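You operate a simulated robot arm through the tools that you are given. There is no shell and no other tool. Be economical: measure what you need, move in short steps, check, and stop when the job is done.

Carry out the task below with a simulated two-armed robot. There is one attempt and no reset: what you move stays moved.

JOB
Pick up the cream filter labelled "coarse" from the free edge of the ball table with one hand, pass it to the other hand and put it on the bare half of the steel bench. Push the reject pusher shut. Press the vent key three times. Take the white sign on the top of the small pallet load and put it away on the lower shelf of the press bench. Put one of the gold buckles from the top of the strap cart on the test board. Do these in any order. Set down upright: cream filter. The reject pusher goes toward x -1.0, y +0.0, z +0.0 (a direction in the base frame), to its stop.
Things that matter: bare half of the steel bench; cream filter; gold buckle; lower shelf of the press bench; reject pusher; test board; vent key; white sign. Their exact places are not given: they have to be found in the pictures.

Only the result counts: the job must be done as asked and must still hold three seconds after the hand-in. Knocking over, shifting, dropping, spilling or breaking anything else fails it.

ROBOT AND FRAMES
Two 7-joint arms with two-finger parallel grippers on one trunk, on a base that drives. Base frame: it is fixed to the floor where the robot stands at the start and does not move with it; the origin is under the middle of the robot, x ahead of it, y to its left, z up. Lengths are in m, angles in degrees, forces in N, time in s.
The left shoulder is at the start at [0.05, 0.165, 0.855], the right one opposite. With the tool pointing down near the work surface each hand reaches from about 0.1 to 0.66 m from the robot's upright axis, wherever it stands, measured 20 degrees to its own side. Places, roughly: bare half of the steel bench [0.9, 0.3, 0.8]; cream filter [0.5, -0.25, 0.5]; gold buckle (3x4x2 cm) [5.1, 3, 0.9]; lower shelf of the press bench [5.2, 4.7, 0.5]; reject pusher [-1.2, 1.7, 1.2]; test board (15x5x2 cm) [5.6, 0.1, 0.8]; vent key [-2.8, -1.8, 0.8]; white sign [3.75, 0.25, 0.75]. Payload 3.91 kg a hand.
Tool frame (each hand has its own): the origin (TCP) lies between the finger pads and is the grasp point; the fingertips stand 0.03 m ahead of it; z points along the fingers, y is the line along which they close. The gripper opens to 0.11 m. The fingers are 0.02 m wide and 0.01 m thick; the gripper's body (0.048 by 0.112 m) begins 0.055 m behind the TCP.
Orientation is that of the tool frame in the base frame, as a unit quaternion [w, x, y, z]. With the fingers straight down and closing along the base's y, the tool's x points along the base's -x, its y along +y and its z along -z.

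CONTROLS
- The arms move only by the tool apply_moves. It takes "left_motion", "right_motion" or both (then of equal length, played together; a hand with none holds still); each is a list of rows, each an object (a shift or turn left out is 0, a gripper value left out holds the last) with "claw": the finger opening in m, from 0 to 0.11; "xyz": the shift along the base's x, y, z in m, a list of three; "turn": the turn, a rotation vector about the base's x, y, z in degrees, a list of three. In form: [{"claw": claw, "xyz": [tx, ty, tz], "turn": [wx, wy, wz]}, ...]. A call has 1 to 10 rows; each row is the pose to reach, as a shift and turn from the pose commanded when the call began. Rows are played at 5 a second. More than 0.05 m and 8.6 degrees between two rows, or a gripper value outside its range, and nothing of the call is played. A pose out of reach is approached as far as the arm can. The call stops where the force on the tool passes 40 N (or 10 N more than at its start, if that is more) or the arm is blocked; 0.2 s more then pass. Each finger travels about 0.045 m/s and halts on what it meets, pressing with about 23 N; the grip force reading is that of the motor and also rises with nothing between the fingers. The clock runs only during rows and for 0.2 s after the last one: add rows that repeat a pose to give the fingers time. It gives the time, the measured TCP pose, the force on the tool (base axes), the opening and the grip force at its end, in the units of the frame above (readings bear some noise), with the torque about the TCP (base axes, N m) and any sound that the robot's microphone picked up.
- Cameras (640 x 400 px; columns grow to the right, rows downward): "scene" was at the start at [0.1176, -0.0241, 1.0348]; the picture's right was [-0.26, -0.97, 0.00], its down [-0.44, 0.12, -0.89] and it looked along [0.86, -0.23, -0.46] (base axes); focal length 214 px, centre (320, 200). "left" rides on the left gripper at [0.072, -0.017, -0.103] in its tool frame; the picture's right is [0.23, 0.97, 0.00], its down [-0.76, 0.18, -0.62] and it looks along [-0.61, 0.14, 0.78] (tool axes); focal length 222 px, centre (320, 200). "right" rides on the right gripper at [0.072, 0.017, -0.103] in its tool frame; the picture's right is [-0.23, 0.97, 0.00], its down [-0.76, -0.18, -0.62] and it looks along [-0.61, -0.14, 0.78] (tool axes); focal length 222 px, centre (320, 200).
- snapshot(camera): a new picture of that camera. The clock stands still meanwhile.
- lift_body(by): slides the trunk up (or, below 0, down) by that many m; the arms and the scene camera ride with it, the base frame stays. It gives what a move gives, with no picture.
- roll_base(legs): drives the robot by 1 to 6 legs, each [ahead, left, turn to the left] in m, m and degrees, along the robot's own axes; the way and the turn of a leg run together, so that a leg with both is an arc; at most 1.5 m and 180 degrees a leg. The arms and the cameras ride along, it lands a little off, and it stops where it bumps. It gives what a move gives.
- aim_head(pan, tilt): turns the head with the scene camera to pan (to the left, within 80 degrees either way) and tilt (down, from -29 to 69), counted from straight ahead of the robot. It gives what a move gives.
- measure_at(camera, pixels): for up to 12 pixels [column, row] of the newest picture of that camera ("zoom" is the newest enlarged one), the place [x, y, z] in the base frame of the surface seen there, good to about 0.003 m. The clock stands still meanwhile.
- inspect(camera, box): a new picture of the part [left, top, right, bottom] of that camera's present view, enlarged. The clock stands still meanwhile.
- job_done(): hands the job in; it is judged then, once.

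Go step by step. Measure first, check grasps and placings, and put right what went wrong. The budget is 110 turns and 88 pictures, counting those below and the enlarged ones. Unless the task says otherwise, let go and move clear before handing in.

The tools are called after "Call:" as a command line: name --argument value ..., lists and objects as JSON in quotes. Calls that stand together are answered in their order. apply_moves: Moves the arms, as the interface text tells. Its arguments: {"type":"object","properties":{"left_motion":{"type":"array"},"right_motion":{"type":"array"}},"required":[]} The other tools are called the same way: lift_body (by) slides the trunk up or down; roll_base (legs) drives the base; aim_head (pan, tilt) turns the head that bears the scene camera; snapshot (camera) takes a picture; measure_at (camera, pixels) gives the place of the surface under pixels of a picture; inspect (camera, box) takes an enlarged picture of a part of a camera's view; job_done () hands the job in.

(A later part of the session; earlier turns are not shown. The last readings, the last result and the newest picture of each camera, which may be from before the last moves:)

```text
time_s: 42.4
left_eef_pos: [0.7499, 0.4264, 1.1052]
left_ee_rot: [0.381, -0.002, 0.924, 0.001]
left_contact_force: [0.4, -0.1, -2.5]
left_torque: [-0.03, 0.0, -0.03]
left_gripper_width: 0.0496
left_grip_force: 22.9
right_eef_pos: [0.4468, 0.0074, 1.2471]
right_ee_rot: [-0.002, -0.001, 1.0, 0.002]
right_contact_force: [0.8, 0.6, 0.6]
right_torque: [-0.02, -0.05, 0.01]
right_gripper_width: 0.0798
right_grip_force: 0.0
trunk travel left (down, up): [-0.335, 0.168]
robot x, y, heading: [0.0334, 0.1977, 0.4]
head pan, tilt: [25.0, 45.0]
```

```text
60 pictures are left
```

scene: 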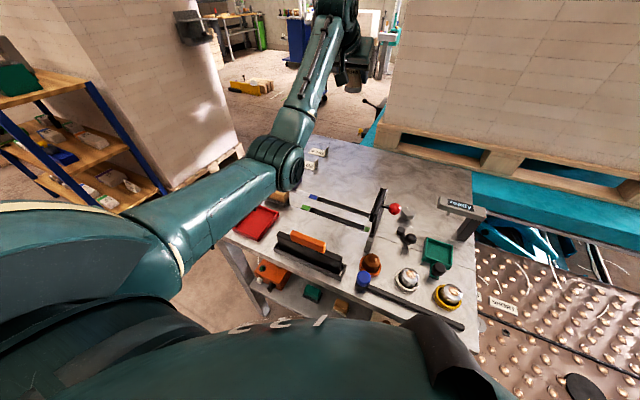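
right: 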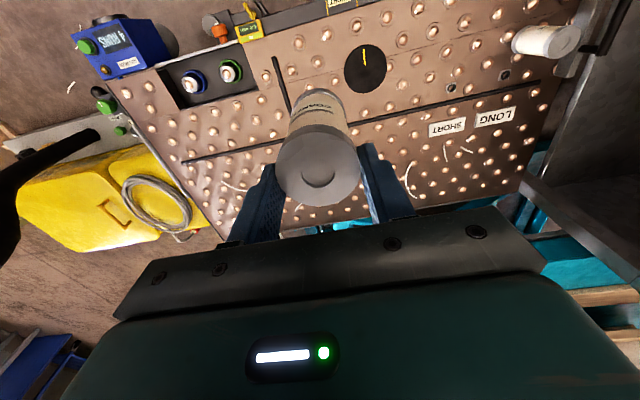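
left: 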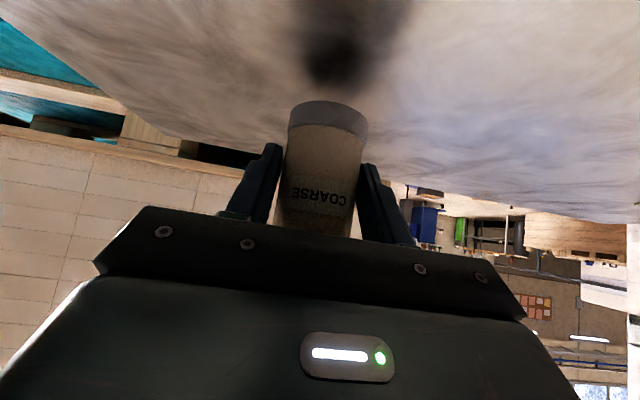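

Call:
apply_moves --left_motion '[{"xyz": [0.015, -0.035, -0.02]}, {"xyz": [0.03, -0.066, -0.04]}, {"xyz": [0.04, -0.066, -0.08]}, {"xyz": [0.05, -0.066, -0.12]}, {"xyz": [0.05, -0.066, -0.16]}, {"xyz": [0.05, -0.066, -0.2]}, {"xyz": [0.05, -0.066, -0.24]}, {"xyz": [0.05, -0.066, -0.27]}]'

Call:
snapshot --camera "scene"

Call:
snapshot --camera "left"

```text
time_s: 44.2
left_eef_pos: [0.801, 0.3602, 0.8348]
left_ee_rot: [0.382, -0.001, 0.924, 0.0]
left_contact_force: [1.0, 0.3, -2.5]
left_torque: [0.02, 0.08, -0.03]
left_gripper_width: 0.0494
left_grip_force: 23.0
right_eef_pos: [0.4455, 0.0064, 1.2459]
right_ee_rot: [-0.003, -0.001, 1.0, 0.001]
right_contact_force: [0.3, -0.9, 0.2]
right_torque: [0.01, 0.0, -0.04]
right_gripper_width: 0.0799
right_grip_force: 0.1
trunk travel left (down, up): [-0.335, 0.168]
robot x, y, heading: [0.0315, 0.1958, 0.2]
head pan, tilt: [25.0, 45.0]
```

```text
59 pictures are left
```

scene: 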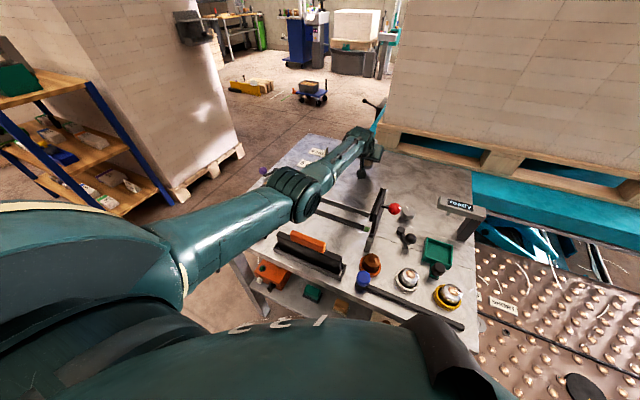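

```text
58 pictures are left
```

left: 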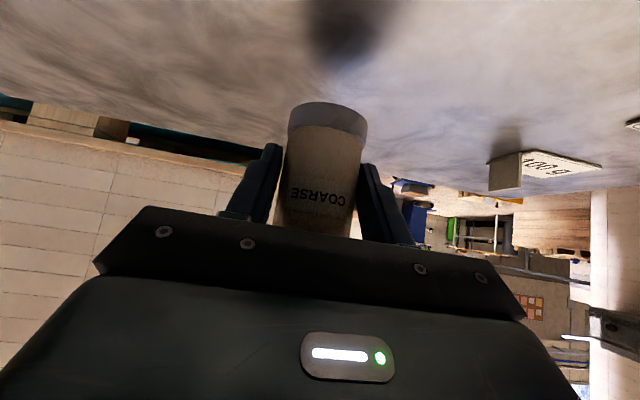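

All clear. I'll lower to contact in small steps.

Call:
apply_moves --left_motion '[{"xyz": [0, 0, -0.015]}, {"xyz": [0, 0, -0.025]}, {"xyz": [0, 0, -0.032]}, {"xyz": [0, 0, -0.035]}, {"xyz": [0, 0, -0.037]}, {"xyz": [0, 0, -0.037]}]'

```text
time_s: 45.6
left_eef_pos: [0.7972, 0.3605, 0.805]
left_ee_rot: [0.384, -0.001, 0.923, 0.001]
left_contact_force: [1.7, 1.4, 11.0]
left_torque: [-0.19, -0.03, -0.01]
left_gripper_width: 0.0494
left_grip_force: 23.1
left hand out of reach, approached as far as the arm can: row 3, 4, 5, 6
right_eef_pos: [0.4445, 0.0069, 1.2467]
right_ee_rot: [-0.002, 0.0, 1.0, 0.002]
right_contact_force: [0.1, -0.4, 0.7]
right_torque: [-0.04, 0.0, -0.07]
right_gripper_width: 0.0801
right_grip_force: 0.1
trunk travel left (down, up): [-0.335, 0.168]
robot x, y, heading: [0.0301, 0.1975, 0.4]
head pan, tilt: [25.0, 45.0]
```

Contact at +11 N upward. I'll open and retreat along the tool axis.

Call:
apply_moves --left_motion '[{"claw": 0.06}, {"claw": 0.09}, {}, {"xyz": [-0.03, 0, 0.033]}, {"xyz": [-0.06, 0, 0.066]}, {"xyz": [-0.09, 0, 0.1]}, {"xyz": [-0.11, 0, 0.14]}, {"xyz": [-0.12, 0, 0.18]}, {"xyz": [-0.13, 0, 0.22]}]'

Call:
snapshot --camera "left"

```text
time_s: 46.8
left_eef_pos: [0.7758, 0.3821, 0.7911]
left_ee_rot: [0.323, -0.022, 0.946, 0.016]
left_contact_force: [-9.6, -0.2, 9.8]
left_torque: [-0.53, 0.18, -0.53]
left_gripper_width: 0.0902
left_grip_force: 0.0
left hand out of reach, approached as far as the arm can: row 4
right_eef_pos: [0.4446, 0.0067, 1.2463]
right_ee_rot: [-0.001, -0.001, 1.0, 0.001]
right_contact_force: [0.1, -0.6, -0.3]
right_torque: [0.02, 0.02, 0.01]
right_gripper_width: 0.0801
right_grip_force: 0.0
trunk travel left (down, up): [-0.335, 0.168]
robot x, y, heading: [0.0294, 0.1959, 0.6]
head pan, tilt: [25.0, 45.0]
stopped in row 5 (left hand): the force on the tool passed its limit (the readings are from after the stop); the commanded pose is now the measured one
```

```text
57 pictures are left
```

left: 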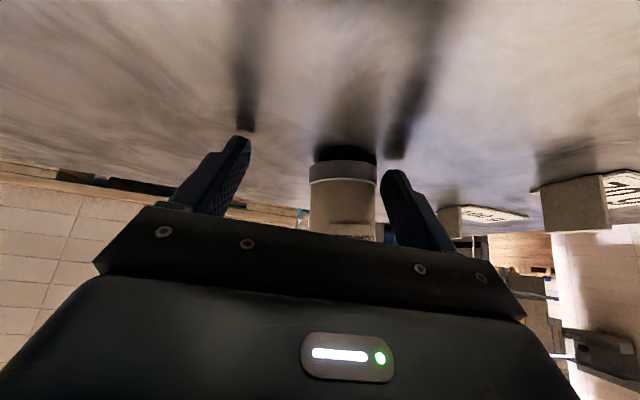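

The retreat drifted sideways and downward. The filter still appears to be standing at (343,190). I'll look from the scene camera.

Call:
inspect --camera "scene" --box '[230, 90, 450, 230]'

Call:
measure_at --camera "left" --pixels '[[343, 168], [343, 190], [343, 220], [320, 200], [370, 200], [245, 133], [395, 160]]'

```text
2.86 times, centred on (340, 160) of scene
```

zoom: 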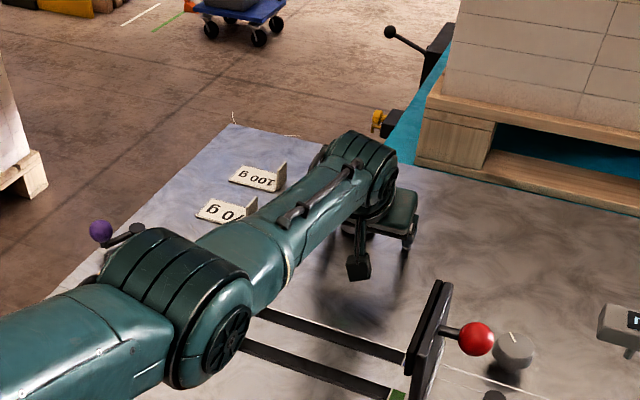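

```text
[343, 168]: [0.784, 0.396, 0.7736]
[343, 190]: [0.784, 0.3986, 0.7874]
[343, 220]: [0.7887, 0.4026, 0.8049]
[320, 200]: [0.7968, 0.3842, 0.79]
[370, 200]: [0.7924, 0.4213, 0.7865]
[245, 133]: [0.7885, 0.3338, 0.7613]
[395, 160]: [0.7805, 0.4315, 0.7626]
```

The filter is still upright at about (0.81,0.40) with the hand open around it. Raising the trunk lifts everything straight up.

Call:
lift_body --by 0.03

Call:
snapshot --camera "left"

```text
time_s: 47.6
left_eef_pos: [0.7747, 0.3833, 0.8166]
left_ee_rot: [0.32, -0.022, 0.947, 0.017]
left_contact_force: [0.1, -0.2, -0.2]
left_torque: [0.04, -0.02, 0.0]
left_gripper_width: 0.09
left_grip_force: 0.1
right_eef_pos: [0.4461, 0.007, 1.2761]
right_ee_rot: [-0.003, 0.0, 1.0, 0.001]
right_contact_force: [0.1, -0.6, 0.7]
right_torque: [0.02, -0.02, 0.01]
right_gripper_width: 0.0801
right_grip_force: 0.1
trunk travel left (down, up): [-0.365, 0.138]
robot x, y, heading: [0.0355, 0.1953, 0.5]
head pan, tilt: [25.0, 45.0]
```

```text
55 pictures are left
```

left: 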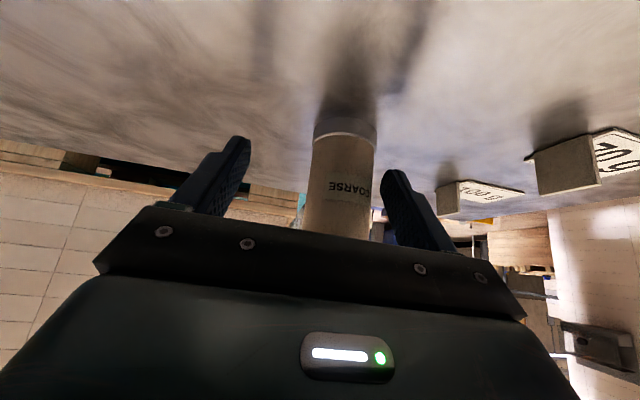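

Call:
lift_body --by 0.12

Call:
snapshot --camera "left"

```text
time_s: 49.1
left_eef_pos: [0.7754, 0.3834, 0.937]
left_ee_rot: [0.32, -0.021, 0.947, 0.016]
left_contact_force: [0.2, 0.1, 0.8]
left_torque: [-0.03, 0.03, -0.03]
left_gripper_width: 0.0902
left_grip_force: 0.1
right_eef_pos: [0.4456, 0.0066, 1.396]
right_ee_rot: [-0.003, 0.0, 1.0, 0.001]
right_contact_force: [0.4, -0.3, -0.5]
right_torque: [0.02, -0.02, 0.0]
right_gripper_width: 0.0799
right_grip_force: 0.1
trunk travel left (down, up): [-0.485, 0.018]
robot x, y, heading: [0.0334, 0.1954, 0.4]
head pan, tilt: [25.0, 45.0]
```

```text
54 pictures are left
```

left: 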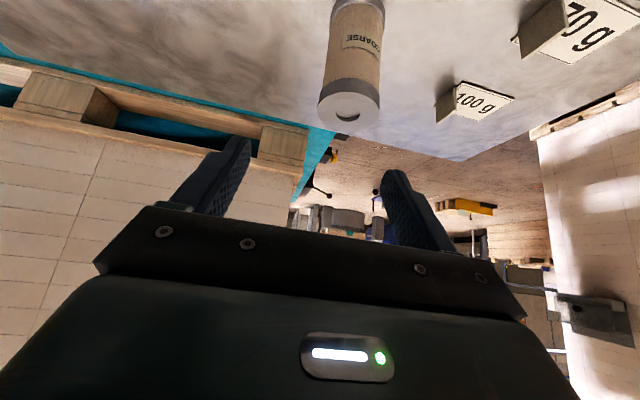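

The filter stands upright on the bare half. I'll retract the left hand up and back to a compact pose.

Call:
apply_moves --left_motion '[{"xyz": [-0.02, 0, 0.045]}, {"xyz": [-0.04, 0, 0.09]}, {"xyz": [-0.08, 0, 0.12]}, {"xyz": [-0.12, 0, 0.14], "turn": [0, 7, 0]}, {"xyz": [-0.16, 0, 0.15], "turn": [0, 14, 0]}, {"xyz": [-0.2, 0, 0.16], "turn": [0, 21, 0]}, {"xyz": [-0.24, 0, 0.16], "turn": [0, 28, 0]}, {"xyz": [-0.28, 0, 0.16], "turn": [0, 35, 0]}, {"xyz": [-0.32, 0, 0.18], "turn": [0, 37, 0]}, {"xyz": [-0.34, 0, 0.2], "turn": [0, 37, 0]}]'

Call:
roll_base --legs '[[-0.35, 0, 0]]'

Call:
aim_head --pan 0 --tilt 25

Call:
snapshot --camera "scene"

```text
time_s: 51.3
left_eef_pos: [0.5534, 0.4367, 1.0047]
left_ee_rot: [0.002, -0.019, 0.999, 0.03]
left_contact_force: [0.4, 0.2, -0.2]
left_torque: [0.0, 0.01, 0.04]
left_gripper_width: 0.0904
left_grip_force: 0.1
left hand out of reach, approached as far as the arm can: row 6, 7, 8, 9, 10
right_eef_pos: [0.4459, 0.005, 1.3955]
right_ee_rot: [-0.002, 0.0, 1.0, 0.001]
right_contact_force: [-0.5, -0.1, -0.6]
right_torque: [-0.05, -0.01, -0.03]
right_gripper_width: 0.08
right_grip_force: 0.1
trunk travel left (down, up): [-0.485, 0.018]
robot x, y, heading: [0.0359, 0.1959, 0.2]
head pan, tilt: [25.0, 45.0]
```

```text
time_s: 53.5
left_eef_pos: [0.2054, 0.4358, 1.0079]
left_ee_rot: [0.004, -0.023, 0.999, 0.029]
left_contact_force: [-0.4, 0.2, 0.1]
left_torque: [0.0, -0.03, -0.03]
left_gripper_width: 0.09
left_grip_force: 0.1
right_eef_pos: [0.0959, 0.0054, 1.3965]
right_ee_rot: [-0.003, 0.0, 1.0, 0.001]
right_contact_force: [-0.2, -0.1, 0.9]
right_torque: [-0.02, 0.0, -0.01]
right_gripper_width: 0.0799
right_grip_force: 0.1
trunk travel left (down, up): [-0.485, 0.018]
robot x, y, heading: [-0.3166, 0.1949, 0.3]
head pan, tilt: [25.0, 45.0]
```

```text
time_s: 54.4
left_eef_pos: [0.206, 0.4387, 1.0075]
left_ee_rot: [0.005, -0.024, 0.999, 0.03]
left_contact_force: [0.0, 0.3, 0.0]
left_torque: [-0.02, 0.02, 0.0]
left_gripper_width: 0.09
left_grip_force: 0.1
right_eef_pos: [0.0969, 0.0055, 1.3962]
right_ee_rot: [-0.003, -0.001, 1.0, 0.001]
right_contact_force: [-0.7, 0.4, 0.5]
right_torque: [-0.02, -0.02, 0.0]
right_gripper_width: 0.0797
right_grip_force: 0.1
trunk travel left (down, up): [-0.485, 0.018]
robot x, y, heading: [-0.3143, 0.1934, 0.3]
head pan, tilt: [0.0, 25.0]
```

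```text
53 pictures are left
```

scene: 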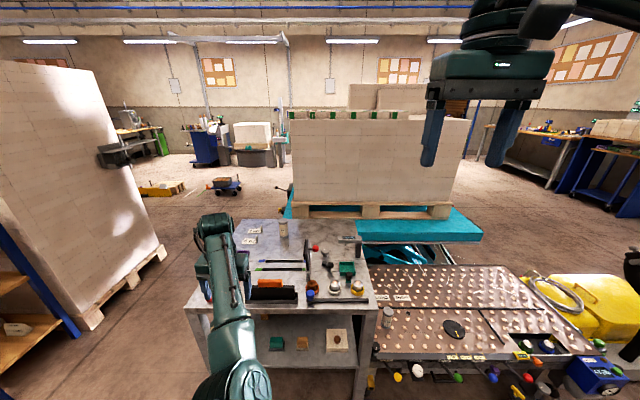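

The filter stands at (283,227). I'll lower the trunk and tuck the left arm.

Call:
lift_body --by -0.23

Call:
apply_moves --left_motion '[{"xyz": [-0.02, -0.02, 0.04]}, {"xyz": [-0.04, -0.04, 0.08]}, {"xyz": [-0.06, -0.06, 0.12]}, {"xyz": [-0.08, -0.08, 0.16]}, {"xyz": [-0.1, -0.1, 0.2]}, {"xyz": [-0.12, -0.11, 0.24]}, {"xyz": [-0.12, -0.11, 0.28]}, {"xyz": [-0.12, -0.11, 0.32]}]'

Call:
roll_base --legs '[[-0.3, 0, 0], [0, 0, 120]]'

Call:
aim_head --pan 0 --tilt 15

Call:
snapshot --camera "scene"

```text
time_s: 56.8
left_eef_pos: [0.2057, 0.4368, 0.7776]
left_ee_rot: [0.005, -0.024, 0.999, 0.03]
left_contact_force: [0.1, 0.6, -0.4]
left_torque: [-0.04, -0.01, 0.02]
left_gripper_width: 0.0899
left_grip_force: 0.1
right_eef_pos: [0.0968, 0.0051, 1.165]
right_ee_rot: [-0.002, -0.001, 1.0, 0.001]
right_contact_force: [-0.5, -0.8, -0.3]
right_torque: [0.01, 0.01, -0.02]
right_gripper_width: 0.08
right_grip_force: 0.0
trunk travel left (down, up): [-0.255, 0.248]
robot x, y, heading: [-0.3199, 0.1965, 0.3]
head pan, tilt: [0.0, 25.0]
```

```text
time_s: 58.6
left_eef_pos: [0.2818, 0.3741, 1.0747]
left_ee_rot: [0.004, -0.022, 0.999, 0.03]
left_contact_force: [0.5, 0.2, -0.4]
left_torque: [-0.01, 0.01, 0.0]
left_gripper_width: 0.0898
left_grip_force: 0.1
left hand out of reach, approached as far as the arm can: row 1, 2, 3, 4, 5, 6, 7, 8
right_eef_pos: [0.0963, 0.005, 1.1644]
right_ee_rot: [-0.003, -0.001, 1.0, 0.002]
right_contact_force: [0.8, 0.6, -0.1]
right_torque: [0.02, 0.01, 0.02]
right_gripper_width: 0.0801
right_grip_force: 0.1
trunk travel left (down, up): [-0.255, 0.248]
robot x, y, heading: [-0.3161, 0.1968, 0.3]
head pan, tilt: [0.0, 25.0]
```

```text
time_s: 64.3
left_eef_pos: [-0.7852, 0.79, 1.0774]
left_ee_rot: [0.03, 0.742, -0.669, -0.03]
left_contact_force: [0.1, -0.1, 0.6]
left_torque: [0.0, -0.02, 0.02]
left_gripper_width: 0.0901
left_grip_force: 0.1
right_eef_pos: [-0.4065, 0.6287, 1.159]
right_ee_rot: [0.014, 0.728, -0.685, -0.006]
right_contact_force: [0.6, -0.8, -0.2]
right_torque: [0.01, 0.0, -0.03]
right_gripper_width: 0.0802
right_grip_force: 0.2
trunk travel left (down, up): [-0.255, 0.248]
robot x, y, heading: [-0.5926, 0.1971, 93.5]
head pan, tilt: [0.0, 25.0]
stopped in leg 2: the robot was blocked; the commanded pose is now the measured one
```

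```text
time_s: 65.1
left_eef_pos: [-0.7872, 0.7898, 1.075]
left_ee_rot: [0.031, 0.743, -0.668, -0.031]
left_contact_force: [0.4, -0.7, 0.8]
left_torque: [0.02, 0.01, -0.07]
left_gripper_width: 0.09
left_grip_force: 0.1
right_eef_pos: [-0.406, 0.6288, 1.1565]
right_ee_rot: [0.016, 0.73, -0.684, -0.006]
right_contact_force: [0.5, 0.5, 0.1]
right_torque: [-0.03, 0.0, 0.01]
right_gripper_width: 0.0799
right_grip_force: 0.1
trunk travel left (down, up): [-0.255, 0.248]
robot x, y, heading: [-0.5927, 0.1958, 94.0]
head pan, tilt: [0.0, 15.0]
```

```text
52 pictures are left
```

scene: 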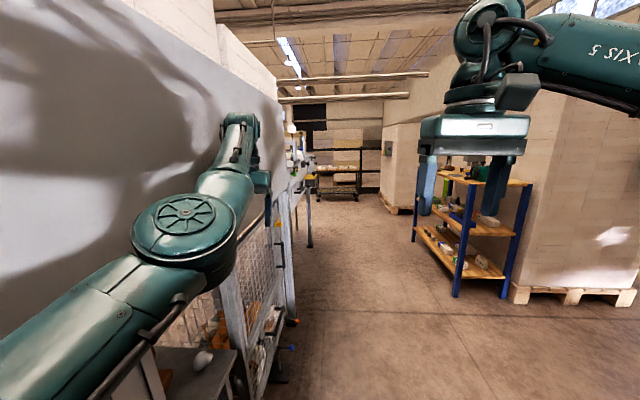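

The left arm bumped a machine panel on the left at (230,180). I'll rotate back a little and tuck the arm.

Call:
roll_base --legs '[[0, -0.15, -20]]'

Call:
apply_moves --left_motion '[{"xyz": [0.0, -0.04, -0.0]}, {"xyz": [0.0, -0.08, -0.0]}, {"xyz": [0.0, -0.12, -0.0]}, {"xyz": [0.0, -0.16, -0.0]}, {"xyz": [0.0, -0.2, -0.0]}]'

Call:
aim_head --pan 35 --tilt 15

Call:
snapshot --camera "scene"

```text
time_s: 66.5
left_eef_pos: [-0.4509, 0.8049, 1.0767]
left_ee_rot: [-0.015, -0.618, 0.785, 0.027]
left_contact_force: [-0.6, 0.1, 0.2]
left_torque: [-0.02, 0.0, 0.0]
left_gripper_width: 0.0901
left_grip_force: 0.1
right_eef_pos: [-0.148, 0.5244, 1.166]
right_ee_rot: [-0.003, -0.602, 0.799, 0.0]
right_contact_force: [0.1, 0.4, 0.2]
right_torque: [0.02, 0.03, -0.04]
right_gripper_width: 0.08
right_grip_force: 0.1
trunk travel left (down, up): [-0.255, 0.248]
robot x, y, heading: [-0.4466, 0.1789, 74.5]
head pan, tilt: [0.0, 15.0]
```

```text
time_s: 67.8
left_eef_pos: [-0.4506, 0.8046, 1.075]
left_ee_rot: [-0.014, -0.618, 0.786, 0.027]
left_contact_force: [-0.7, -0.7, 0.2]
left_torque: [0.0, 0.0, 0.02]
left_gripper_width: 0.09
left_grip_force: 0.1
left hand out of reach, approached as far as the arm can: row 1, 2, 3, 4, 5
right_eef_pos: [-0.1482, 0.5245, 1.1659]
right_ee_rot: [-0.002, -0.602, 0.799, -0.001]
right_contact_force: [0.5, 0.0, -0.3]
right_torque: [-0.03, 0.01, 0.01]
right_gripper_width: 0.0797
right_grip_force: 0.0
trunk travel left (down, up): [-0.255, 0.248]
robot x, y, heading: [-0.4452, 0.1812, 74.3]
head pan, tilt: [0.0, 15.0]
```

```text
time_s: 68.8
left_eef_pos: [-0.4511, 0.805, 1.075]
left_ee_rot: [-0.014, -0.618, 0.786, 0.026]
left_contact_force: [-0.3, 1.3, 0.2]
left_torque: [-0.01, 0.01, 0.0]
left_gripper_width: 0.09
left_grip_force: 0.1
right_eef_pos: [-0.1492, 0.5244, 1.1658]
right_ee_rot: [-0.003, -0.602, 0.799, -0.001]
right_contact_force: [0.5, 0.0, -0.1]
right_torque: [-0.02, 0.03, 0.02]
right_gripper_width: 0.0799
right_grip_force: 0.0
trunk travel left (down, up): [-0.255, 0.248]
robot x, y, heading: [-0.4439, 0.1766, 74.4]
head pan, tilt: [35.0, 15.0]
```

```text
51 pictures are left
```

scene: 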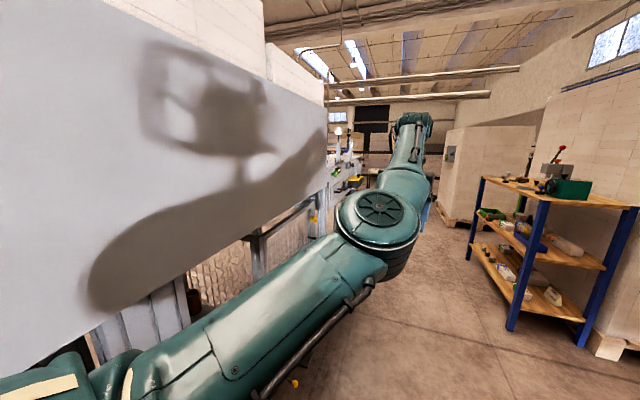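

The left arm appears locked near a straight elbow. I'll try moving down, which should free it.

Call:
apply_moves --left_motion '[{"xyz": [0.0, 0.0, -0.05]}, {"xyz": [0.0, 0.0, -0.1]}, {"xyz": [0.0, -0.03, -0.15]}, {"xyz": [0.0, -0.06, -0.19]}, {"xyz": [0.0, -0.1, -0.2]}, {"xyz": [0.0, -0.14, -0.2]}, {"xyz": [0.0, -0.18, -0.2]}, {"xyz": [0.0, -0.22, -0.2]}]'

Call:
snapshot --camera "scene"

```text
refused: row 3 steps farther than a row can; nothing moved
```

```text
50 pictures are left
```

scene: 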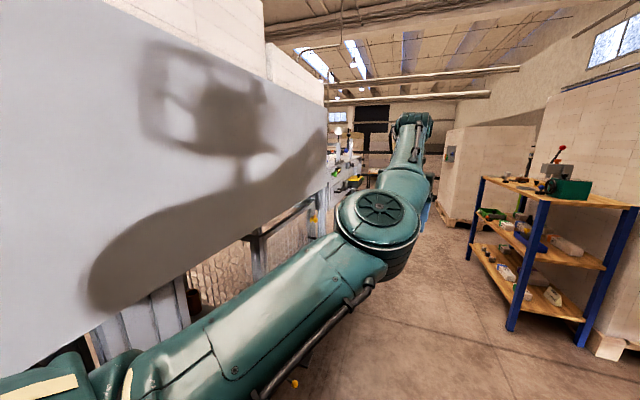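

Call:
apply_moves --left_motion '[{"xyz": [0.0, 0.0, -0.045]}, {"xyz": [0.0, 0.0, -0.09]}, {"xyz": [0.0, 0.0, -0.135]}, {"xyz": [0.0, -0.02, -0.17]}, {"xyz": [0.0, -0.05, -0.2]}, {"xyz": [0.0, -0.09, -0.2]}, {"xyz": [0.0, -0.13, -0.2]}, {"xyz": [0.0, -0.17, -0.2]}]'

```text
time_s: 70.6
left_eef_pos: [-0.4469, 0.7678, 0.8014]
left_ee_rot: [-0.013, -0.621, 0.783, 0.028]
left_contact_force: [0.9, 0.7, -0.1]
left_torque: [-0.01, 0.0, -0.01]
left_gripper_width: 0.0902
left_grip_force: 0.0
left hand out of reach, approached as far as the arm can: row 1, 2, 3, 4, 5, 6, 7, 8
right_eef_pos: [-0.1477, 0.5243, 1.1663]
right_ee_rot: [-0.003, -0.602, 0.799, 0.0]
right_contact_force: [-0.1, 0.0, 0.7]
right_torque: [0.01, 0.02, 0.01]
right_gripper_width: 0.08
right_grip_force: 0.1
trunk travel left (down, up): [-0.255, 0.248]
robot x, y, heading: [-0.4452, 0.1822, 74.1]
head pan, tilt: [35.0, 15.0]
```

Call:
apply_moves --left_motion '[{"turn": [-3, 7, 0]}, {"turn": [-6, 14, 0]}, {"turn": [-10, 20, 0], "xyz": [0, 0, 0.03]}, {"turn": [-10, 20, 5], "xyz": [0.03, 0, 0.06]}, {"turn": [-10, 20, 10], "xyz": [0.06, 0, 0.09]}]'

Call:
aim_head --pan 20 --tilt 30

Call:
snapshot --camera "scene"

```text
time_s: 71.8
left_eef_pos: [-0.3864, 0.7649, 0.888]
left_ee_rot: [-0.205, -0.667, 0.713, 0.064]
left_contact_force: [0.2, 0.8, -0.4]
left_torque: [-0.02, -0.06, -0.03]
left_gripper_width: 0.09
left_grip_force: 0.1
left hand out of reach, approached as far as the arm can: row 1, 2, 3, 4
right_eef_pos: [-0.1478, 0.5245, 1.1666]
right_ee_rot: [-0.001, -0.602, 0.799, -0.001]
right_contact_force: [0.2, 0.3, -0.3]
right_torque: [0.01, 0.06, 0.02]
right_gripper_width: 0.0801
right_grip_force: 0.1
trunk travel left (down, up): [-0.255, 0.248]
robot x, y, heading: [-0.442, 0.1772, 74.3]
head pan, tilt: [35.0, 15.0]
```

```text
time_s: 72.5
left_eef_pos: [-0.3863, 0.7646, 0.8883]
left_ee_rot: [-0.205, -0.667, 0.714, 0.064]
left_contact_force: [0.2, -0.5, -0.9]
left_torque: [0.0, 0.02, 0.03]
left_gripper_width: 0.0899
left_grip_force: 0.1
right_eef_pos: [-0.1477, 0.5256, 1.167]
right_ee_rot: [-0.002, -0.602, 0.799, -0.001]
right_contact_force: [0.7, -0.7, -0.4]
right_torque: [-0.03, -0.02, 0.01]
right_gripper_width: 0.0798
right_grip_force: 0.1
trunk travel left (down, up): [-0.255, 0.248]
robot x, y, heading: [-0.4444, 0.1803, 74.4]
head pan, tilt: [20.0, 30.0]
```

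```text
49 pictures are left
```

scene: 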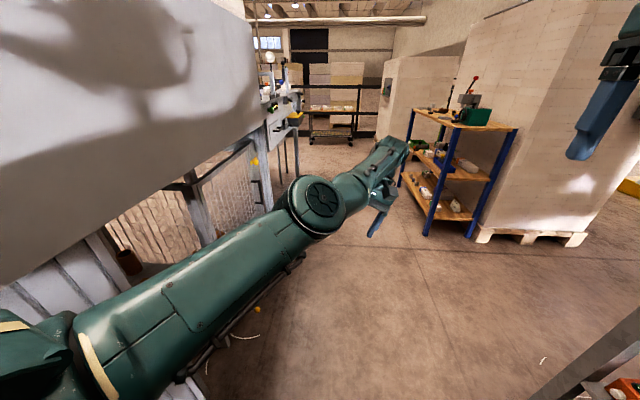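

Row 5 was reached, so the arm is free again. I'll pull the hand inward and restore the tool to vertical.

Call:
apply_moves --left_motion '[{"xyz": [-0.01, -0.04, 0.0]}, {"xyz": [-0.02, -0.08, 0.02]}, {"xyz": [-0.03, -0.12, 0.04]}, {"xyz": [-0.04, -0.15, 0.06], "turn": [2, -7, -4]}, {"xyz": [-0.06, -0.17, 0.08], "turn": [5, -13, -7]}, {"xyz": [-0.09, -0.18, 0.1], "turn": [10, -19, -10]}]'

```text
time_s: 73.9
left_eef_pos: [-0.3501, 0.7907, 1.017]
left_ee_rot: [-0.019, -0.618, 0.785, 0.033]
left_contact_force: [0.1, 0.7, -0.1]
left_torque: [-0.02, -0.03, 0.03]
left_gripper_width: 0.09
left_grip_force: 0.1
left hand out of reach, approached as far as the arm can: row 1, 2, 3, 4, 5, 6
right_eef_pos: [-0.1497, 0.5261, 1.1664]
right_ee_rot: [-0.002, -0.603, 0.798, -0.002]
right_contact_force: [-0.5, 0.5, 0.1]
right_torque: [0.0, -0.05, -0.02]
right_gripper_width: 0.08
right_grip_force: 0.1
trunk travel left (down, up): [-0.255, 0.248]
robot x, y, heading: [-0.445, 0.1821, 74.6]
head pan, tilt: [20.0, 30.0]
```

Still stuck on a limit branch. I'll roll the left tool about the forward axis to swing the elbow out, then pull in.

Call:
apply_moves --left_motion '[{"turn": [-2, -7.2, 0]}, {"turn": [-4, -14.4, 0], "xyz": [-0.02, 0, -0.02]}, {"turn": [-6, -21.6, 0], "xyz": [-0.04, -0.02, -0.04]}, {"turn": [-8, -28.8, 0], "xyz": [-0.06, -0.04, -0.06]}, {"turn": [-10, -36, 0], "xyz": [-0.07, -0.06, -0.08]}, {"turn": [-12, -43, 0], "xyz": [-0.07, -0.09, -0.1]}, {"turn": [-14, -50, 0], "xyz": [-0.07, -0.12, -0.12]}, {"turn": [-14, -50, 0], "xyz": [-0.07, -0.15, -0.14]}, {"turn": [-14, -50, 0], "xyz": [-0.07, -0.18, -0.14]}]'

Call:
snapshot --camera "scene"

```text
time_s: 75.9
left_eef_pos: [-0.3648, 0.8414, 0.8507]
left_ee_rot: [0.24, -0.567, 0.718, -0.325]
left_contact_force: [0.1, 0.1, 0.4]
left_torque: [0.0, -0.03, -0.01]
left_gripper_width: 0.0901
left_grip_force: 0.0
left hand out of reach, approached as far as the arm can: row 1, 2, 3, 4, 5, 6, 7, 8, 9
right_eef_pos: [-0.148, 0.5254, 1.1662]
right_ee_rot: [-0.002, -0.602, 0.799, -0.001]
right_contact_force: [-0.1, 0.6, 1.1]
right_torque: [-0.01, 0.02, 0.0]
right_gripper_width: 0.0801
right_grip_force: 0.0
trunk travel left (down, up): [-0.255, 0.248]
robot x, y, heading: [-0.4438, 0.1823, 74.3]
head pan, tilt: [20.0, 30.0]
```

```text
48 pictures are left
```

scene: 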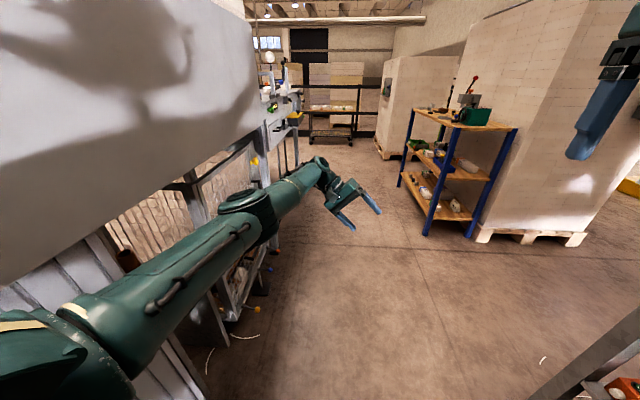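

The reachable pose earlier came with a roll the other way (fingers outward). I'll roll +f by about 90° while pulling in.

Call:
apply_moves --left_motion '[{"turn": [2.2, 7.8, 0]}, {"turn": [4.5, 15.7, 0]}, {"turn": [6.7, 23.5, 0]}, {"turn": [8.9, 31.3, 0]}, {"turn": [11, 39, 0]}, {"turn": [13.3, 47, 0]}, {"turn": [15.5, 54.8, 0]}, {"turn": [17.7, 62.6, 0]}, {"turn": [20, 70.4, 0]}, {"turn": [22, 78, 0]}]'

Call:
apply_moves --left_motion '[{"turn": [2.2, 7.8, 0]}, {"turn": [4.5, 15.7, 0], "xyz": [0, -0.03, 0]}, {"turn": [6.7, 23.5, 0], "xyz": [0, -0.06, 0]}, {"turn": [6.7, 23.5, 0], "xyz": [0, -0.09, 0.03]}]'

Call:
snapshot --camera "scene"

```text
time_s: 78.1
left_eef_pos: [-0.3664, 0.7948, 0.8629]
left_ee_rot: [-0.161, -0.592, 0.756, 0.228]
left_contact_force: [-0.7, 0.1, -0.8]
left_torque: [0.0, 0.02, 0.02]
left_gripper_width: 0.0899
left_grip_force: 0.0
left hand out of reach, approached as far as the arm can: row 5, 6, 7, 8, 9, 10
right_eef_pos: [-0.148, 0.5242, 1.1658]
right_ee_rot: [-0.003, -0.601, 0.799, 0.0]
right_contact_force: [1.3, 0.0, -1.2]
right_torque: [-0.02, 0.01, -0.03]
right_gripper_width: 0.0799
right_grip_force: 0.0
trunk travel left (down, up): [-0.255, 0.248]
robot x, y, heading: [-0.4458, 0.1815, 74.2]
head pan, tilt: [20.0, 30.0]
```

```text
time_s: 79.1
left_eef_pos: [-0.4148, 0.7907, 0.8807]
left_ee_rot: [-0.281, -0.54, 0.688, 0.394]
left_contact_force: [0.5, 0.0, -0.9]
left_torque: [0.0, 0.03, -0.01]
left_gripper_width: 0.0899
left_grip_force: 0.1
left hand out of reach, approached as far as the arm can: row 1, 2, 3, 4
right_eef_pos: [-0.1478, 0.5236, 1.1657]
right_ee_rot: [-0.003, -0.602, 0.798, 0.0]
right_contact_force: [0.0, 0.0, 0.3]
right_torque: [0.03, 0.03, -0.01]
right_gripper_width: 0.0799
right_grip_force: 0.0
trunk travel left (down, up): [-0.255, 0.248]
robot x, y, heading: [-0.4467, 0.179, 74.3]
head pan, tilt: [20.0, 30.0]
```

```text
47 pictures are left
```

scene: 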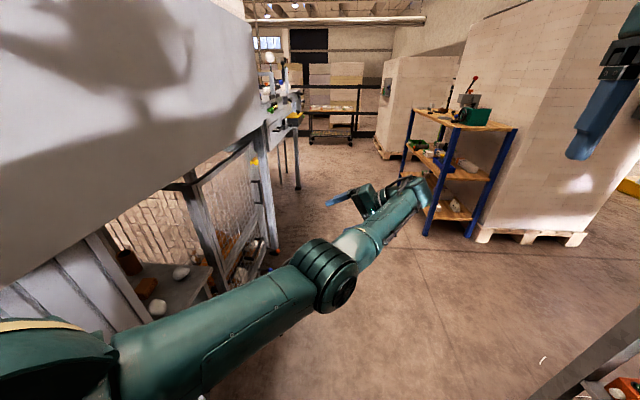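

I'll try moving the hand straight up from here.

Call:
apply_moves --left_motion '[{"xyz": [0, 0.03, 0.03]}, {"xyz": [0, 0.06, 0.07]}, {"xyz": [0, 0.06, 0.12]}, {"xyz": [0, 0.06, 0.17]}, {"xyz": [0, 0.06, 0.22]}, {"xyz": [0, 0.04, 0.26]}, {"xyz": [0, 0.02, 0.3]}, {"xyz": [0, 0, 0.34]}]'

Call:
snapshot --camera "scene"

```text
time_s: 80.9
left_eef_pos: [-0.4618, 0.7773, 1.1991]
left_ee_rot: [-0.272, -0.532, 0.685, 0.416]
left_contact_force: [1.6, -0.4, -3.1]
left_torque: [0.01, 0.22, 0.01]
left_gripper_width: 0.0899
left_grip_force: 0.0
left hand out of reach, approached as far as the arm can: row 1, 2, 3, 4, 5, 6, 7, 8
right_eef_pos: [-0.1477, 0.5255, 1.1646]
right_ee_rot: [-0.003, -0.602, 0.799, -0.001]
right_contact_force: [-0.5, -0.1, 0.5]
right_torque: [0.02, -0.01, -0.01]
right_gripper_width: 0.08
right_grip_force: 0.1
trunk travel left (down, up): [-0.255, 0.248]
robot x, y, heading: [-0.446, 0.1766, 74.2]
head pan, tilt: [20.0, 30.0]
```

```text
46 pictures are left
```

scene: 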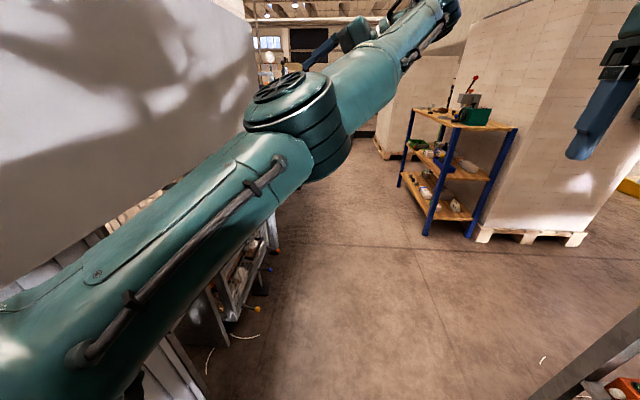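

Possibly it's a wrist limit rather than the elbow. I'll turn the fingers toward straight forward, then pull in.

Call:
apply_moves --left_motion '[{"turn": [3.9, -1.1, -6.9]}, {"turn": [7.8, -2.2, -13.8]}, {"turn": [11.7, -3.3, -20.7]}, {"turn": [15.6, -4.4, -27.6]}, {"turn": [19.5, -5.5, -34.5]}, {"turn": [23.4, -6.6, -41.4]}, {"turn": [27.3, -7.7, -48.3]}, {"turn": [31.2, -8.8, -55.2]}, {"turn": [35.1, -9.9, -62.1]}, {"turn": [39, -11, -69]}]'

Call:
snapshot --camera "scene"

```text
time_s: 83.1
left_eef_pos: [-0.3628, 0.941, 1.3139]
left_ee_rot: [0.234, -0.156, 0.728, 0.625]
left_contact_force: [0.1, 0.4, 0.9]
left_torque: [0.02, 0.0, -0.01]
left_gripper_width: 0.0899
left_grip_force: 0.1
left hand out of reach, approached as far as the arm can: row 1, 2, 3, 4, 5, 6, 7, 8, 9, 10
right_eef_pos: [-0.1477, 0.5258, 1.1666]
right_ee_rot: [-0.002, -0.602, 0.799, -0.001]
right_contact_force: [-0.5, 0.6, 0.0]
right_torque: [-0.01, -0.01, 0.01]
right_gripper_width: 0.08
right_grip_force: 0.0
trunk travel left (down, up): [-0.255, 0.248]
robot x, y, heading: [-0.4467, 0.1794, 74.6]
head pan, tilt: [20.0, 30.0]
```

```text
45 pictures are left
```

scene: 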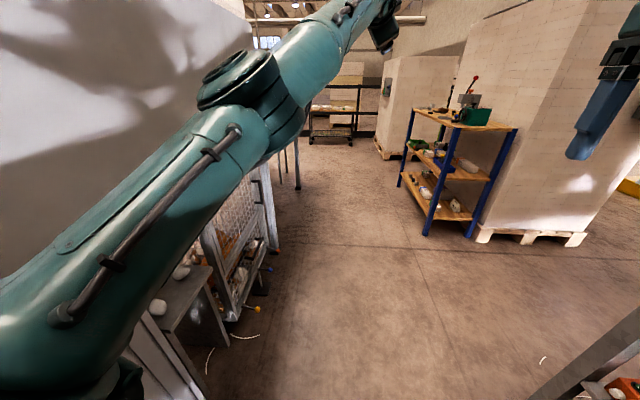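

The elbow axis is now vertical, so a horizontal sweep should bend it. I'll sweep the hand left with an inward bias.

Call:
apply_moves --left_motion '[{"xyz": [-0.045, 0, 0]}, {"xyz": [-0.09, 0, 0]}, {"xyz": [-0.135, 0, 0]}, {"xyz": [-0.18, 0, 0]}, {"xyz": [-0.22, 0, 0]}, {"xyz": [-0.26, -0.0, 0]}, {"xyz": [-0.22, -0.0, 0]}, {"xyz": [-0.18, -0.0, 0]}, {"xyz": [-0.135, -0.0, 0]}, {"xyz": [-0.09, -0.0, 0]}]'

```text
time_s: 85.3
left_eef_pos: [-0.4392, 0.9669, 1.3291]
left_ee_rot: [0.232, -0.156, 0.728, 0.627]
left_contact_force: [0.3, -0.1, -0.9]
left_torque: [0.02, 0.0, 0.02]
left_gripper_width: 0.0901
left_grip_force: 0.1
left hand out of reach, approached as far as the arm can: row 1, 2, 3, 4, 5, 6, 7, 8, 9, 10
right_eef_pos: [-0.1474, 0.5245, 1.166]
right_ee_rot: [-0.003, -0.601, 0.799, 0.0]
right_contact_force: [-0.2, 0.4, 0.9]
right_torque: [0.0, -0.01, 0.05]
right_gripper_width: 0.0803
right_grip_force: 0.1
trunk travel left (down, up): [-0.255, 0.248]
robot x, y, heading: [-0.4457, 0.1802, 74.4]
head pan, tilt: [20.0, 30.0]
```

The arm stays straight. If it won't bend, I can park it pointing upward, which keeps it compact; swinging up may also free it.

Call:
apply_moves --left_motion '[{"xyz": [0, 0, 0.05], "turn": [7.5, -2.1, 0]}, {"xyz": [0, 0, 0.1], "turn": [15, -4.2, 0]}, {"xyz": [0, 0, 0.15], "turn": [22.5, -6.3, 0]}, {"xyz": [0, 0, 0.2], "turn": [30, -8.4, 0]}, {"xyz": [0, 0, 0.25], "turn": [37.5, -10.5, 0]}, {"xyz": [0, 0, 0.3], "turn": [45, -12.6, 0]}, {"xyz": [0, 0, 0.35], "turn": [52.5, -14.7, 0]}, {"xyz": [0, 0, 0.4], "turn": [60, -16.8, 0]}, {"xyz": [0, 0, 0.45], "turn": [67.5, -18.9, 0]}, {"xyz": [0, 0, 0.48], "turn": [75, -21, 0]}]'

Call:
snapshot --camera "scene"

```text
time_s: 87.5
left_eef_pos: [-0.5319, 0.7067, 1.6945]
left_ee_rot: [0.399, -0.082, 0.145, 0.902]
left_contact_force: [2.5, -3.1, 2.7]
left_torque: [-0.26, -0.15, 0.05]
left_gripper_width: 0.09
left_grip_force: 0.1
left hand out of reach, approached as far as the arm can: row 1, 2, 3, 4, 5, 6, 7, 8, 9, 10
right_eef_pos: [-0.1442, 0.52, 1.1671]
right_ee_rot: [-0.001, -0.602, 0.798, 0.004]
right_contact_force: [0.5, -1.1, 0.5]
right_torque: [0.15, 0.13, -0.01]
right_gripper_width: 0.0803
right_grip_force: 0.0
trunk travel left (down, up): [-0.255, 0.248]
robot x, y, heading: [-0.4446, 0.1835, 74.4]
head pan, tilt: [20.0, 30.0]
```

```text
44 pictures are left
```

scene: 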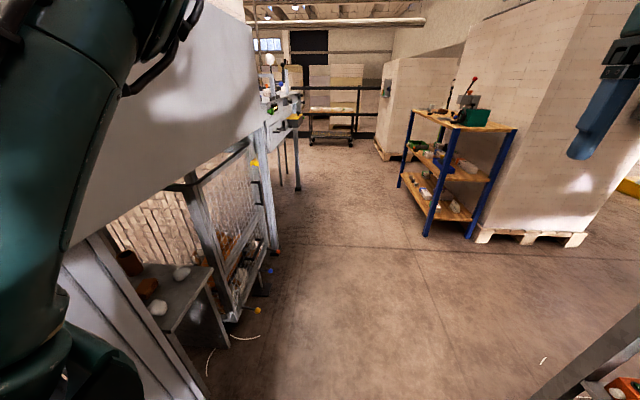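

The arm now points up. I'll try one more unlock: move the hand down and in with the fingers still up.

Call:
apply_moves --left_motion '[{"xyz": [0, -0.03, -0.04]}, {"xyz": [0, -0.06, -0.08]}, {"xyz": [0, -0.09, -0.12]}, {"xyz": [0, -0.12, -0.16]}, {"xyz": [0, -0.12, -0.2]}, {"xyz": [0, -0.12, -0.24]}]'

```text
time_s: 88.9
left_eef_pos: [-0.4599, 0.7469, 1.6368]
left_ee_rot: [0.399, -0.086, 0.148, 0.901]
left_contact_force: [-0.3, -0.4, 0.0]
left_torque: [-0.05, 0.07, 0.0]
left_gripper_width: 0.0899
left_grip_force: 0.1
left hand out of reach, approached as far as the arm can: row 1, 2, 3, 4, 5, 6
right_eef_pos: [-0.1474, 0.5253, 1.1662]
right_ee_rot: [-0.002, -0.602, 0.799, -0.001]
right_contact_force: [-0.1, 0.9, 0.6]
right_torque: [0.01, 0.01, 0.0]
right_gripper_width: 0.0799
right_grip_force: 0.1
trunk travel left (down, up): [-0.255, 0.248]
robot x, y, heading: [-0.4456, 0.1818, 74.3]
head pan, tilt: [20.0, 30.0]
```

I'll park the left arm pointing up and do the rest with the right hand. Then I'll drive up the aisle toward the pusher.

Call:
apply_moves --left_motion '[{"xyz": [-0.02, 0.0, 0.05]}, {"xyz": [-0.04, 0, 0.1]}, {"xyz": [-0.05, 0, 0.15]}, {"xyz": [-0.05, 0, 0.2]}, {"xyz": [-0.05, 0, 0.25]}, {"xyz": [-0.05, -0.02, 0.29]}, {"xyz": [-0.05, -0.05, 0.33]}, {"xyz": [-0.05, -0.08, 0.37]}, {"xyz": [-0.05, -0.11, 0.4]}]'

Call:
roll_base --legs '[[0, 0, 15.6], [0.9, -0.1, 0]]'

Call:
aim_head --pan 45 --tilt 12

Call:
snapshot --camera "scene"

```text
refused: row 1 steps farther than a row can; nothing moved
```

```text
time_s: 94.7
left_eef_pos: [-0.5067, 1.6345, 1.6372]
left_ee_rot: [0.274, -0.106, 0.135, 0.946]
left_contact_force: [-0.3, 0.5, 0.3]
left_torque: [0.04, 0.0, -0.01]
left_gripper_width: 0.09
left_grip_force: 0.0
right_eef_pos: [-0.147, 1.5031, 1.1663]
right_ee_rot: [-0.002, -0.704, 0.711, -0.002]
right_contact_force: [0.6, -0.2, 0.0]
right_torque: [0.02, 0.0, 0.03]
right_gripper_width: 0.0802
right_grip_force: 0.0
trunk travel left (down, up): [-0.255, 0.248]
robot x, y, heading: [-0.3386, 1.0903, 90.0]
head pan, tilt: [20.0, 30.0]
```

```text
time_s: 95.5
left_eef_pos: [-0.5065, 1.6343, 1.6377]
left_ee_rot: [0.274, -0.106, 0.136, 0.946]
left_contact_force: [0.6, 0.7, 0.8]
left_torque: [-0.02, 0.02, 0.0]
left_gripper_width: 0.0901
left_grip_force: 0.0
right_eef_pos: [-0.1464, 1.5022, 1.1662]
right_ee_rot: [-0.002, -0.704, 0.71, -0.001]
right_contact_force: [0.7, 0.6, -0.3]
right_torque: [0.0, -0.03, -0.02]
right_gripper_width: 0.0802
right_grip_force: 0.0
trunk travel left (down, up): [-0.255, 0.248]
robot x, y, heading: [-0.3429, 1.0926, 89.7]
head pan, tilt: [45.0, 12.0]
```

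```text
43 pictures are left
```

scene: 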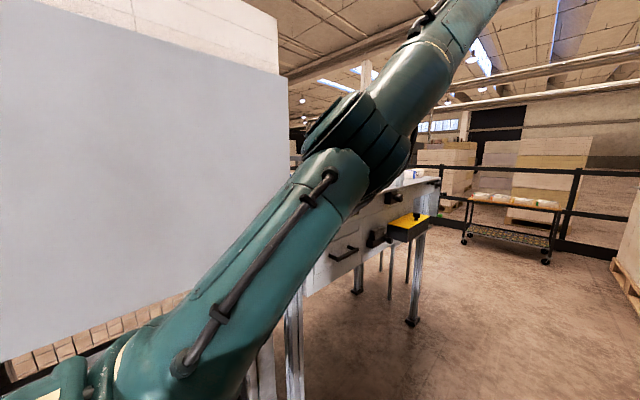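

Call:
apply_moves --left_motion '[{"xyz": [0, -0.01, 0.045]}, {"xyz": [0, -0.03, 0.09]}, {"xyz": [0, -0.05, 0.13]}, {"xyz": [0, -0.08, 0.17]}, {"xyz": [0, -0.11, 0.21]}, {"xyz": [0, -0.14, 0.24]}, {"xyz": [0, -0.17, 0.27]}, {"xyz": [0, -0.2, 0.3]}, {"xyz": [0, -0.23, 0.33]}, {"xyz": [0, -0.26, 0.36]}]'

Call:
snapshot --camera "scene"

```text
time_s: 97.7
left_eef_pos: [-0.5259, 1.3386, 1.8072]
left_ee_rot: [0.275, -0.106, 0.136, 0.946]
left_contact_force: [0.7, 1.4, 1.0]
left_torque: [0.08, 0.04, 0.02]
left_gripper_width: 0.0899
left_grip_force: 0.1
left hand out of reach, approached as far as the arm can: row 1, 2, 3, 4, 5, 6, 7, 8, 9, 10
right_eef_pos: [-0.1472, 1.5032, 1.1662]
right_ee_rot: [-0.003, -0.703, 0.711, -0.002]
right_contact_force: [0.1, 0.4, 0.4]
right_torque: [-0.02, -0.03, 0.05]
right_gripper_width: 0.0798
right_grip_force: 0.1
trunk travel left (down, up): [-0.255, 0.248]
robot x, y, heading: [-0.3403, 1.0927, 89.9]
head pan, tilt: [45.0, 12.0]
```

```text
42 pictures are left
```

scene: 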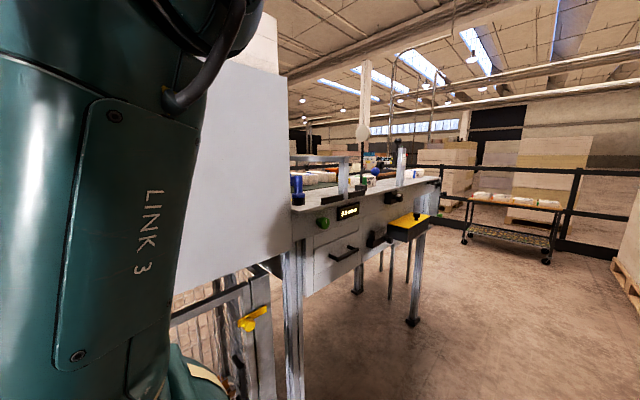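

The arm is parked vertically and the machine is now visible. I'll zoom in on it.

Call:
inspect --camera "scene" --box '[270, 120, 460, 240]'

Call:
measure_at --camera "zoom" --pixels '[[85, 220], [430, 270], [480, 190], [355, 260], [180, 350], [245, 295], [350, 145], [560, 220], [505, 325], [445, 130]]'

```text
3.33 times, centred on (365, 180) of scene
```

zoom: 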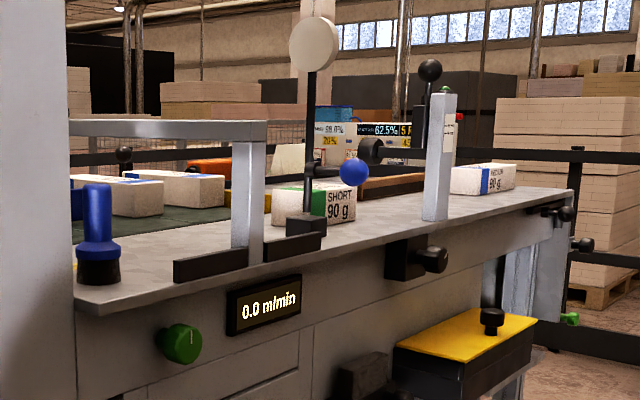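

```text
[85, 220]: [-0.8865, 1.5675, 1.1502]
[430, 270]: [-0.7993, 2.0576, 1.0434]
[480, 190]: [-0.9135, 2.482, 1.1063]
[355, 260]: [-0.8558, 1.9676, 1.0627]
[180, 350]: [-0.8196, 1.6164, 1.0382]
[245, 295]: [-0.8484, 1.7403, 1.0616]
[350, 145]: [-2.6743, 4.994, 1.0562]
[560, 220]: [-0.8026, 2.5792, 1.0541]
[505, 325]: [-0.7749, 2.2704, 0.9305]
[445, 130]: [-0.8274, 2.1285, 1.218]
```

Call:
measure_at --camera "zoom" --pixels '[[353, 172], [310, 45], [310, 120], [305, 225], [320, 172], [430, 70], [370, 152], [397, 148], [440, 160], [98, 210], [300, 208]]'

Call:
roll_base --legs '[[0.3, -0.1, 0], [0, 0, 45]]'

Call:
aim_head --pan 30 --tilt 10

Call:
snapshot --camera "scene"

```text
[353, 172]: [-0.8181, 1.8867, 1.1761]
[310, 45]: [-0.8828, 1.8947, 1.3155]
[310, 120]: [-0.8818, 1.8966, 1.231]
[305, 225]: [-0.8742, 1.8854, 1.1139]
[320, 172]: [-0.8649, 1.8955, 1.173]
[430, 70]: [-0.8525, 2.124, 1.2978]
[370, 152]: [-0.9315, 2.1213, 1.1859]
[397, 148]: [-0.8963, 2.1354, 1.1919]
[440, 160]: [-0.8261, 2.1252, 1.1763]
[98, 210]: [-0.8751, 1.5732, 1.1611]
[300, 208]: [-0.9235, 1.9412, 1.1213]
```

```text
time_s: 101.9
left_eef_pos: [-0.5455, 1.435, 1.8054]
left_ee_rot: [-0.104, -0.149, 0.085, 0.98]
left_contact_force: [0.7, 0.2, 0.0]
left_torque: [0.02, 0.02, -0.02]
left_gripper_width: 0.09
left_grip_force: 0.0
right_eef_pos: [-0.3902, 1.8187, 1.1664]
right_ee_rot: [0.002, 0.92, -0.391, 0.002]
right_contact_force: [0.0, -0.2, 0.1]
right_torque: [0.0, -0.01, 0.01]
right_gripper_width: 0.08
right_grip_force: 0.0
trunk travel left (down, up): [-0.255, 0.248]
robot x, y, heading: [-0.2362, 1.3891, 134.4]
head pan, tilt: [45.0, 12.0]
```

```text
time_s: 102.7
left_eef_pos: [-0.5441, 1.4336, 1.806]
left_ee_rot: [-0.105, -0.148, 0.085, 0.98]
left_contact_force: [0.2, -0.2, -0.3]
left_torque: [-0.03, 0.02, -0.01]
left_gripper_width: 0.09
left_grip_force: 0.0
right_eef_pos: [-0.3902, 1.8196, 1.1651]
right_ee_rot: [0.003, 0.92, -0.392, 0.002]
right_contact_force: [0.4, 0.6, 0.6]
right_torque: [-0.04, 0.0, 0.0]
right_gripper_width: 0.08
right_grip_force: 0.0
trunk travel left (down, up): [-0.255, 0.248]
robot x, y, heading: [-0.2444, 1.3912, 134.2]
head pan, tilt: [30.0, 10.0]
```

```text
40 pictures are left
```

scene: 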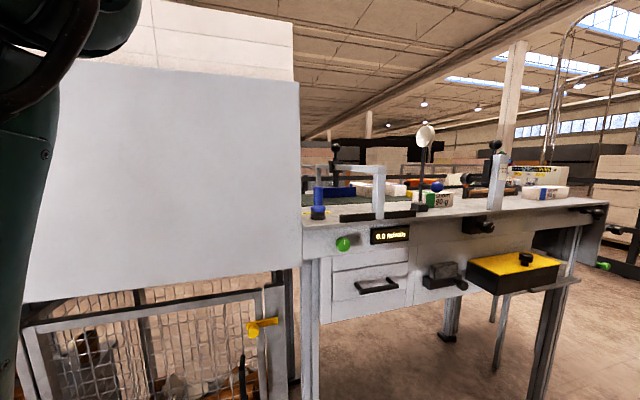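

Call:
inspect --camera "scene" --box '[300, 115, 580, 290]'

Call:
inspect --camera "scene" --box '[400, 120, 544, 210]'

```text
2.29 times, centred on (440, 202) of scene
```

zoom: 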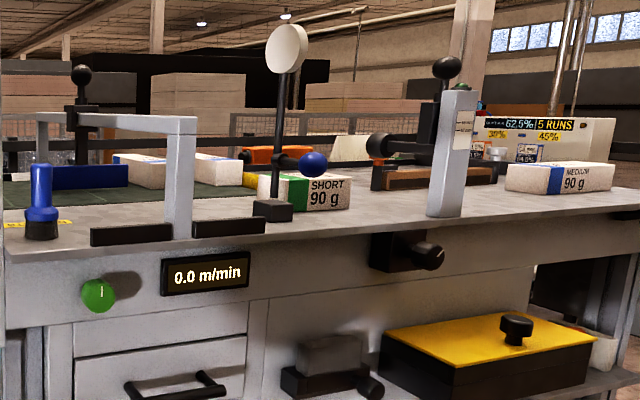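

```text
4.44 times, centred on (472, 165) of scene
```

zoom: 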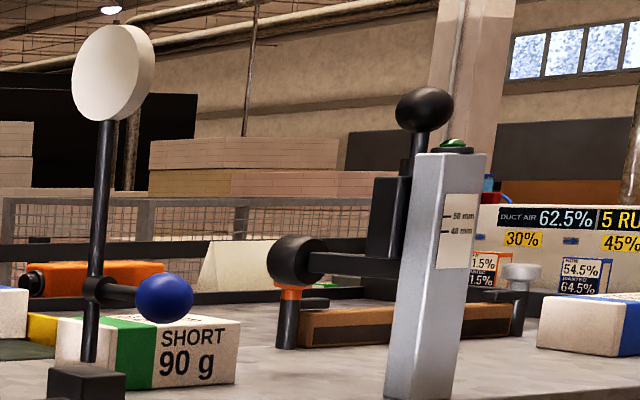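

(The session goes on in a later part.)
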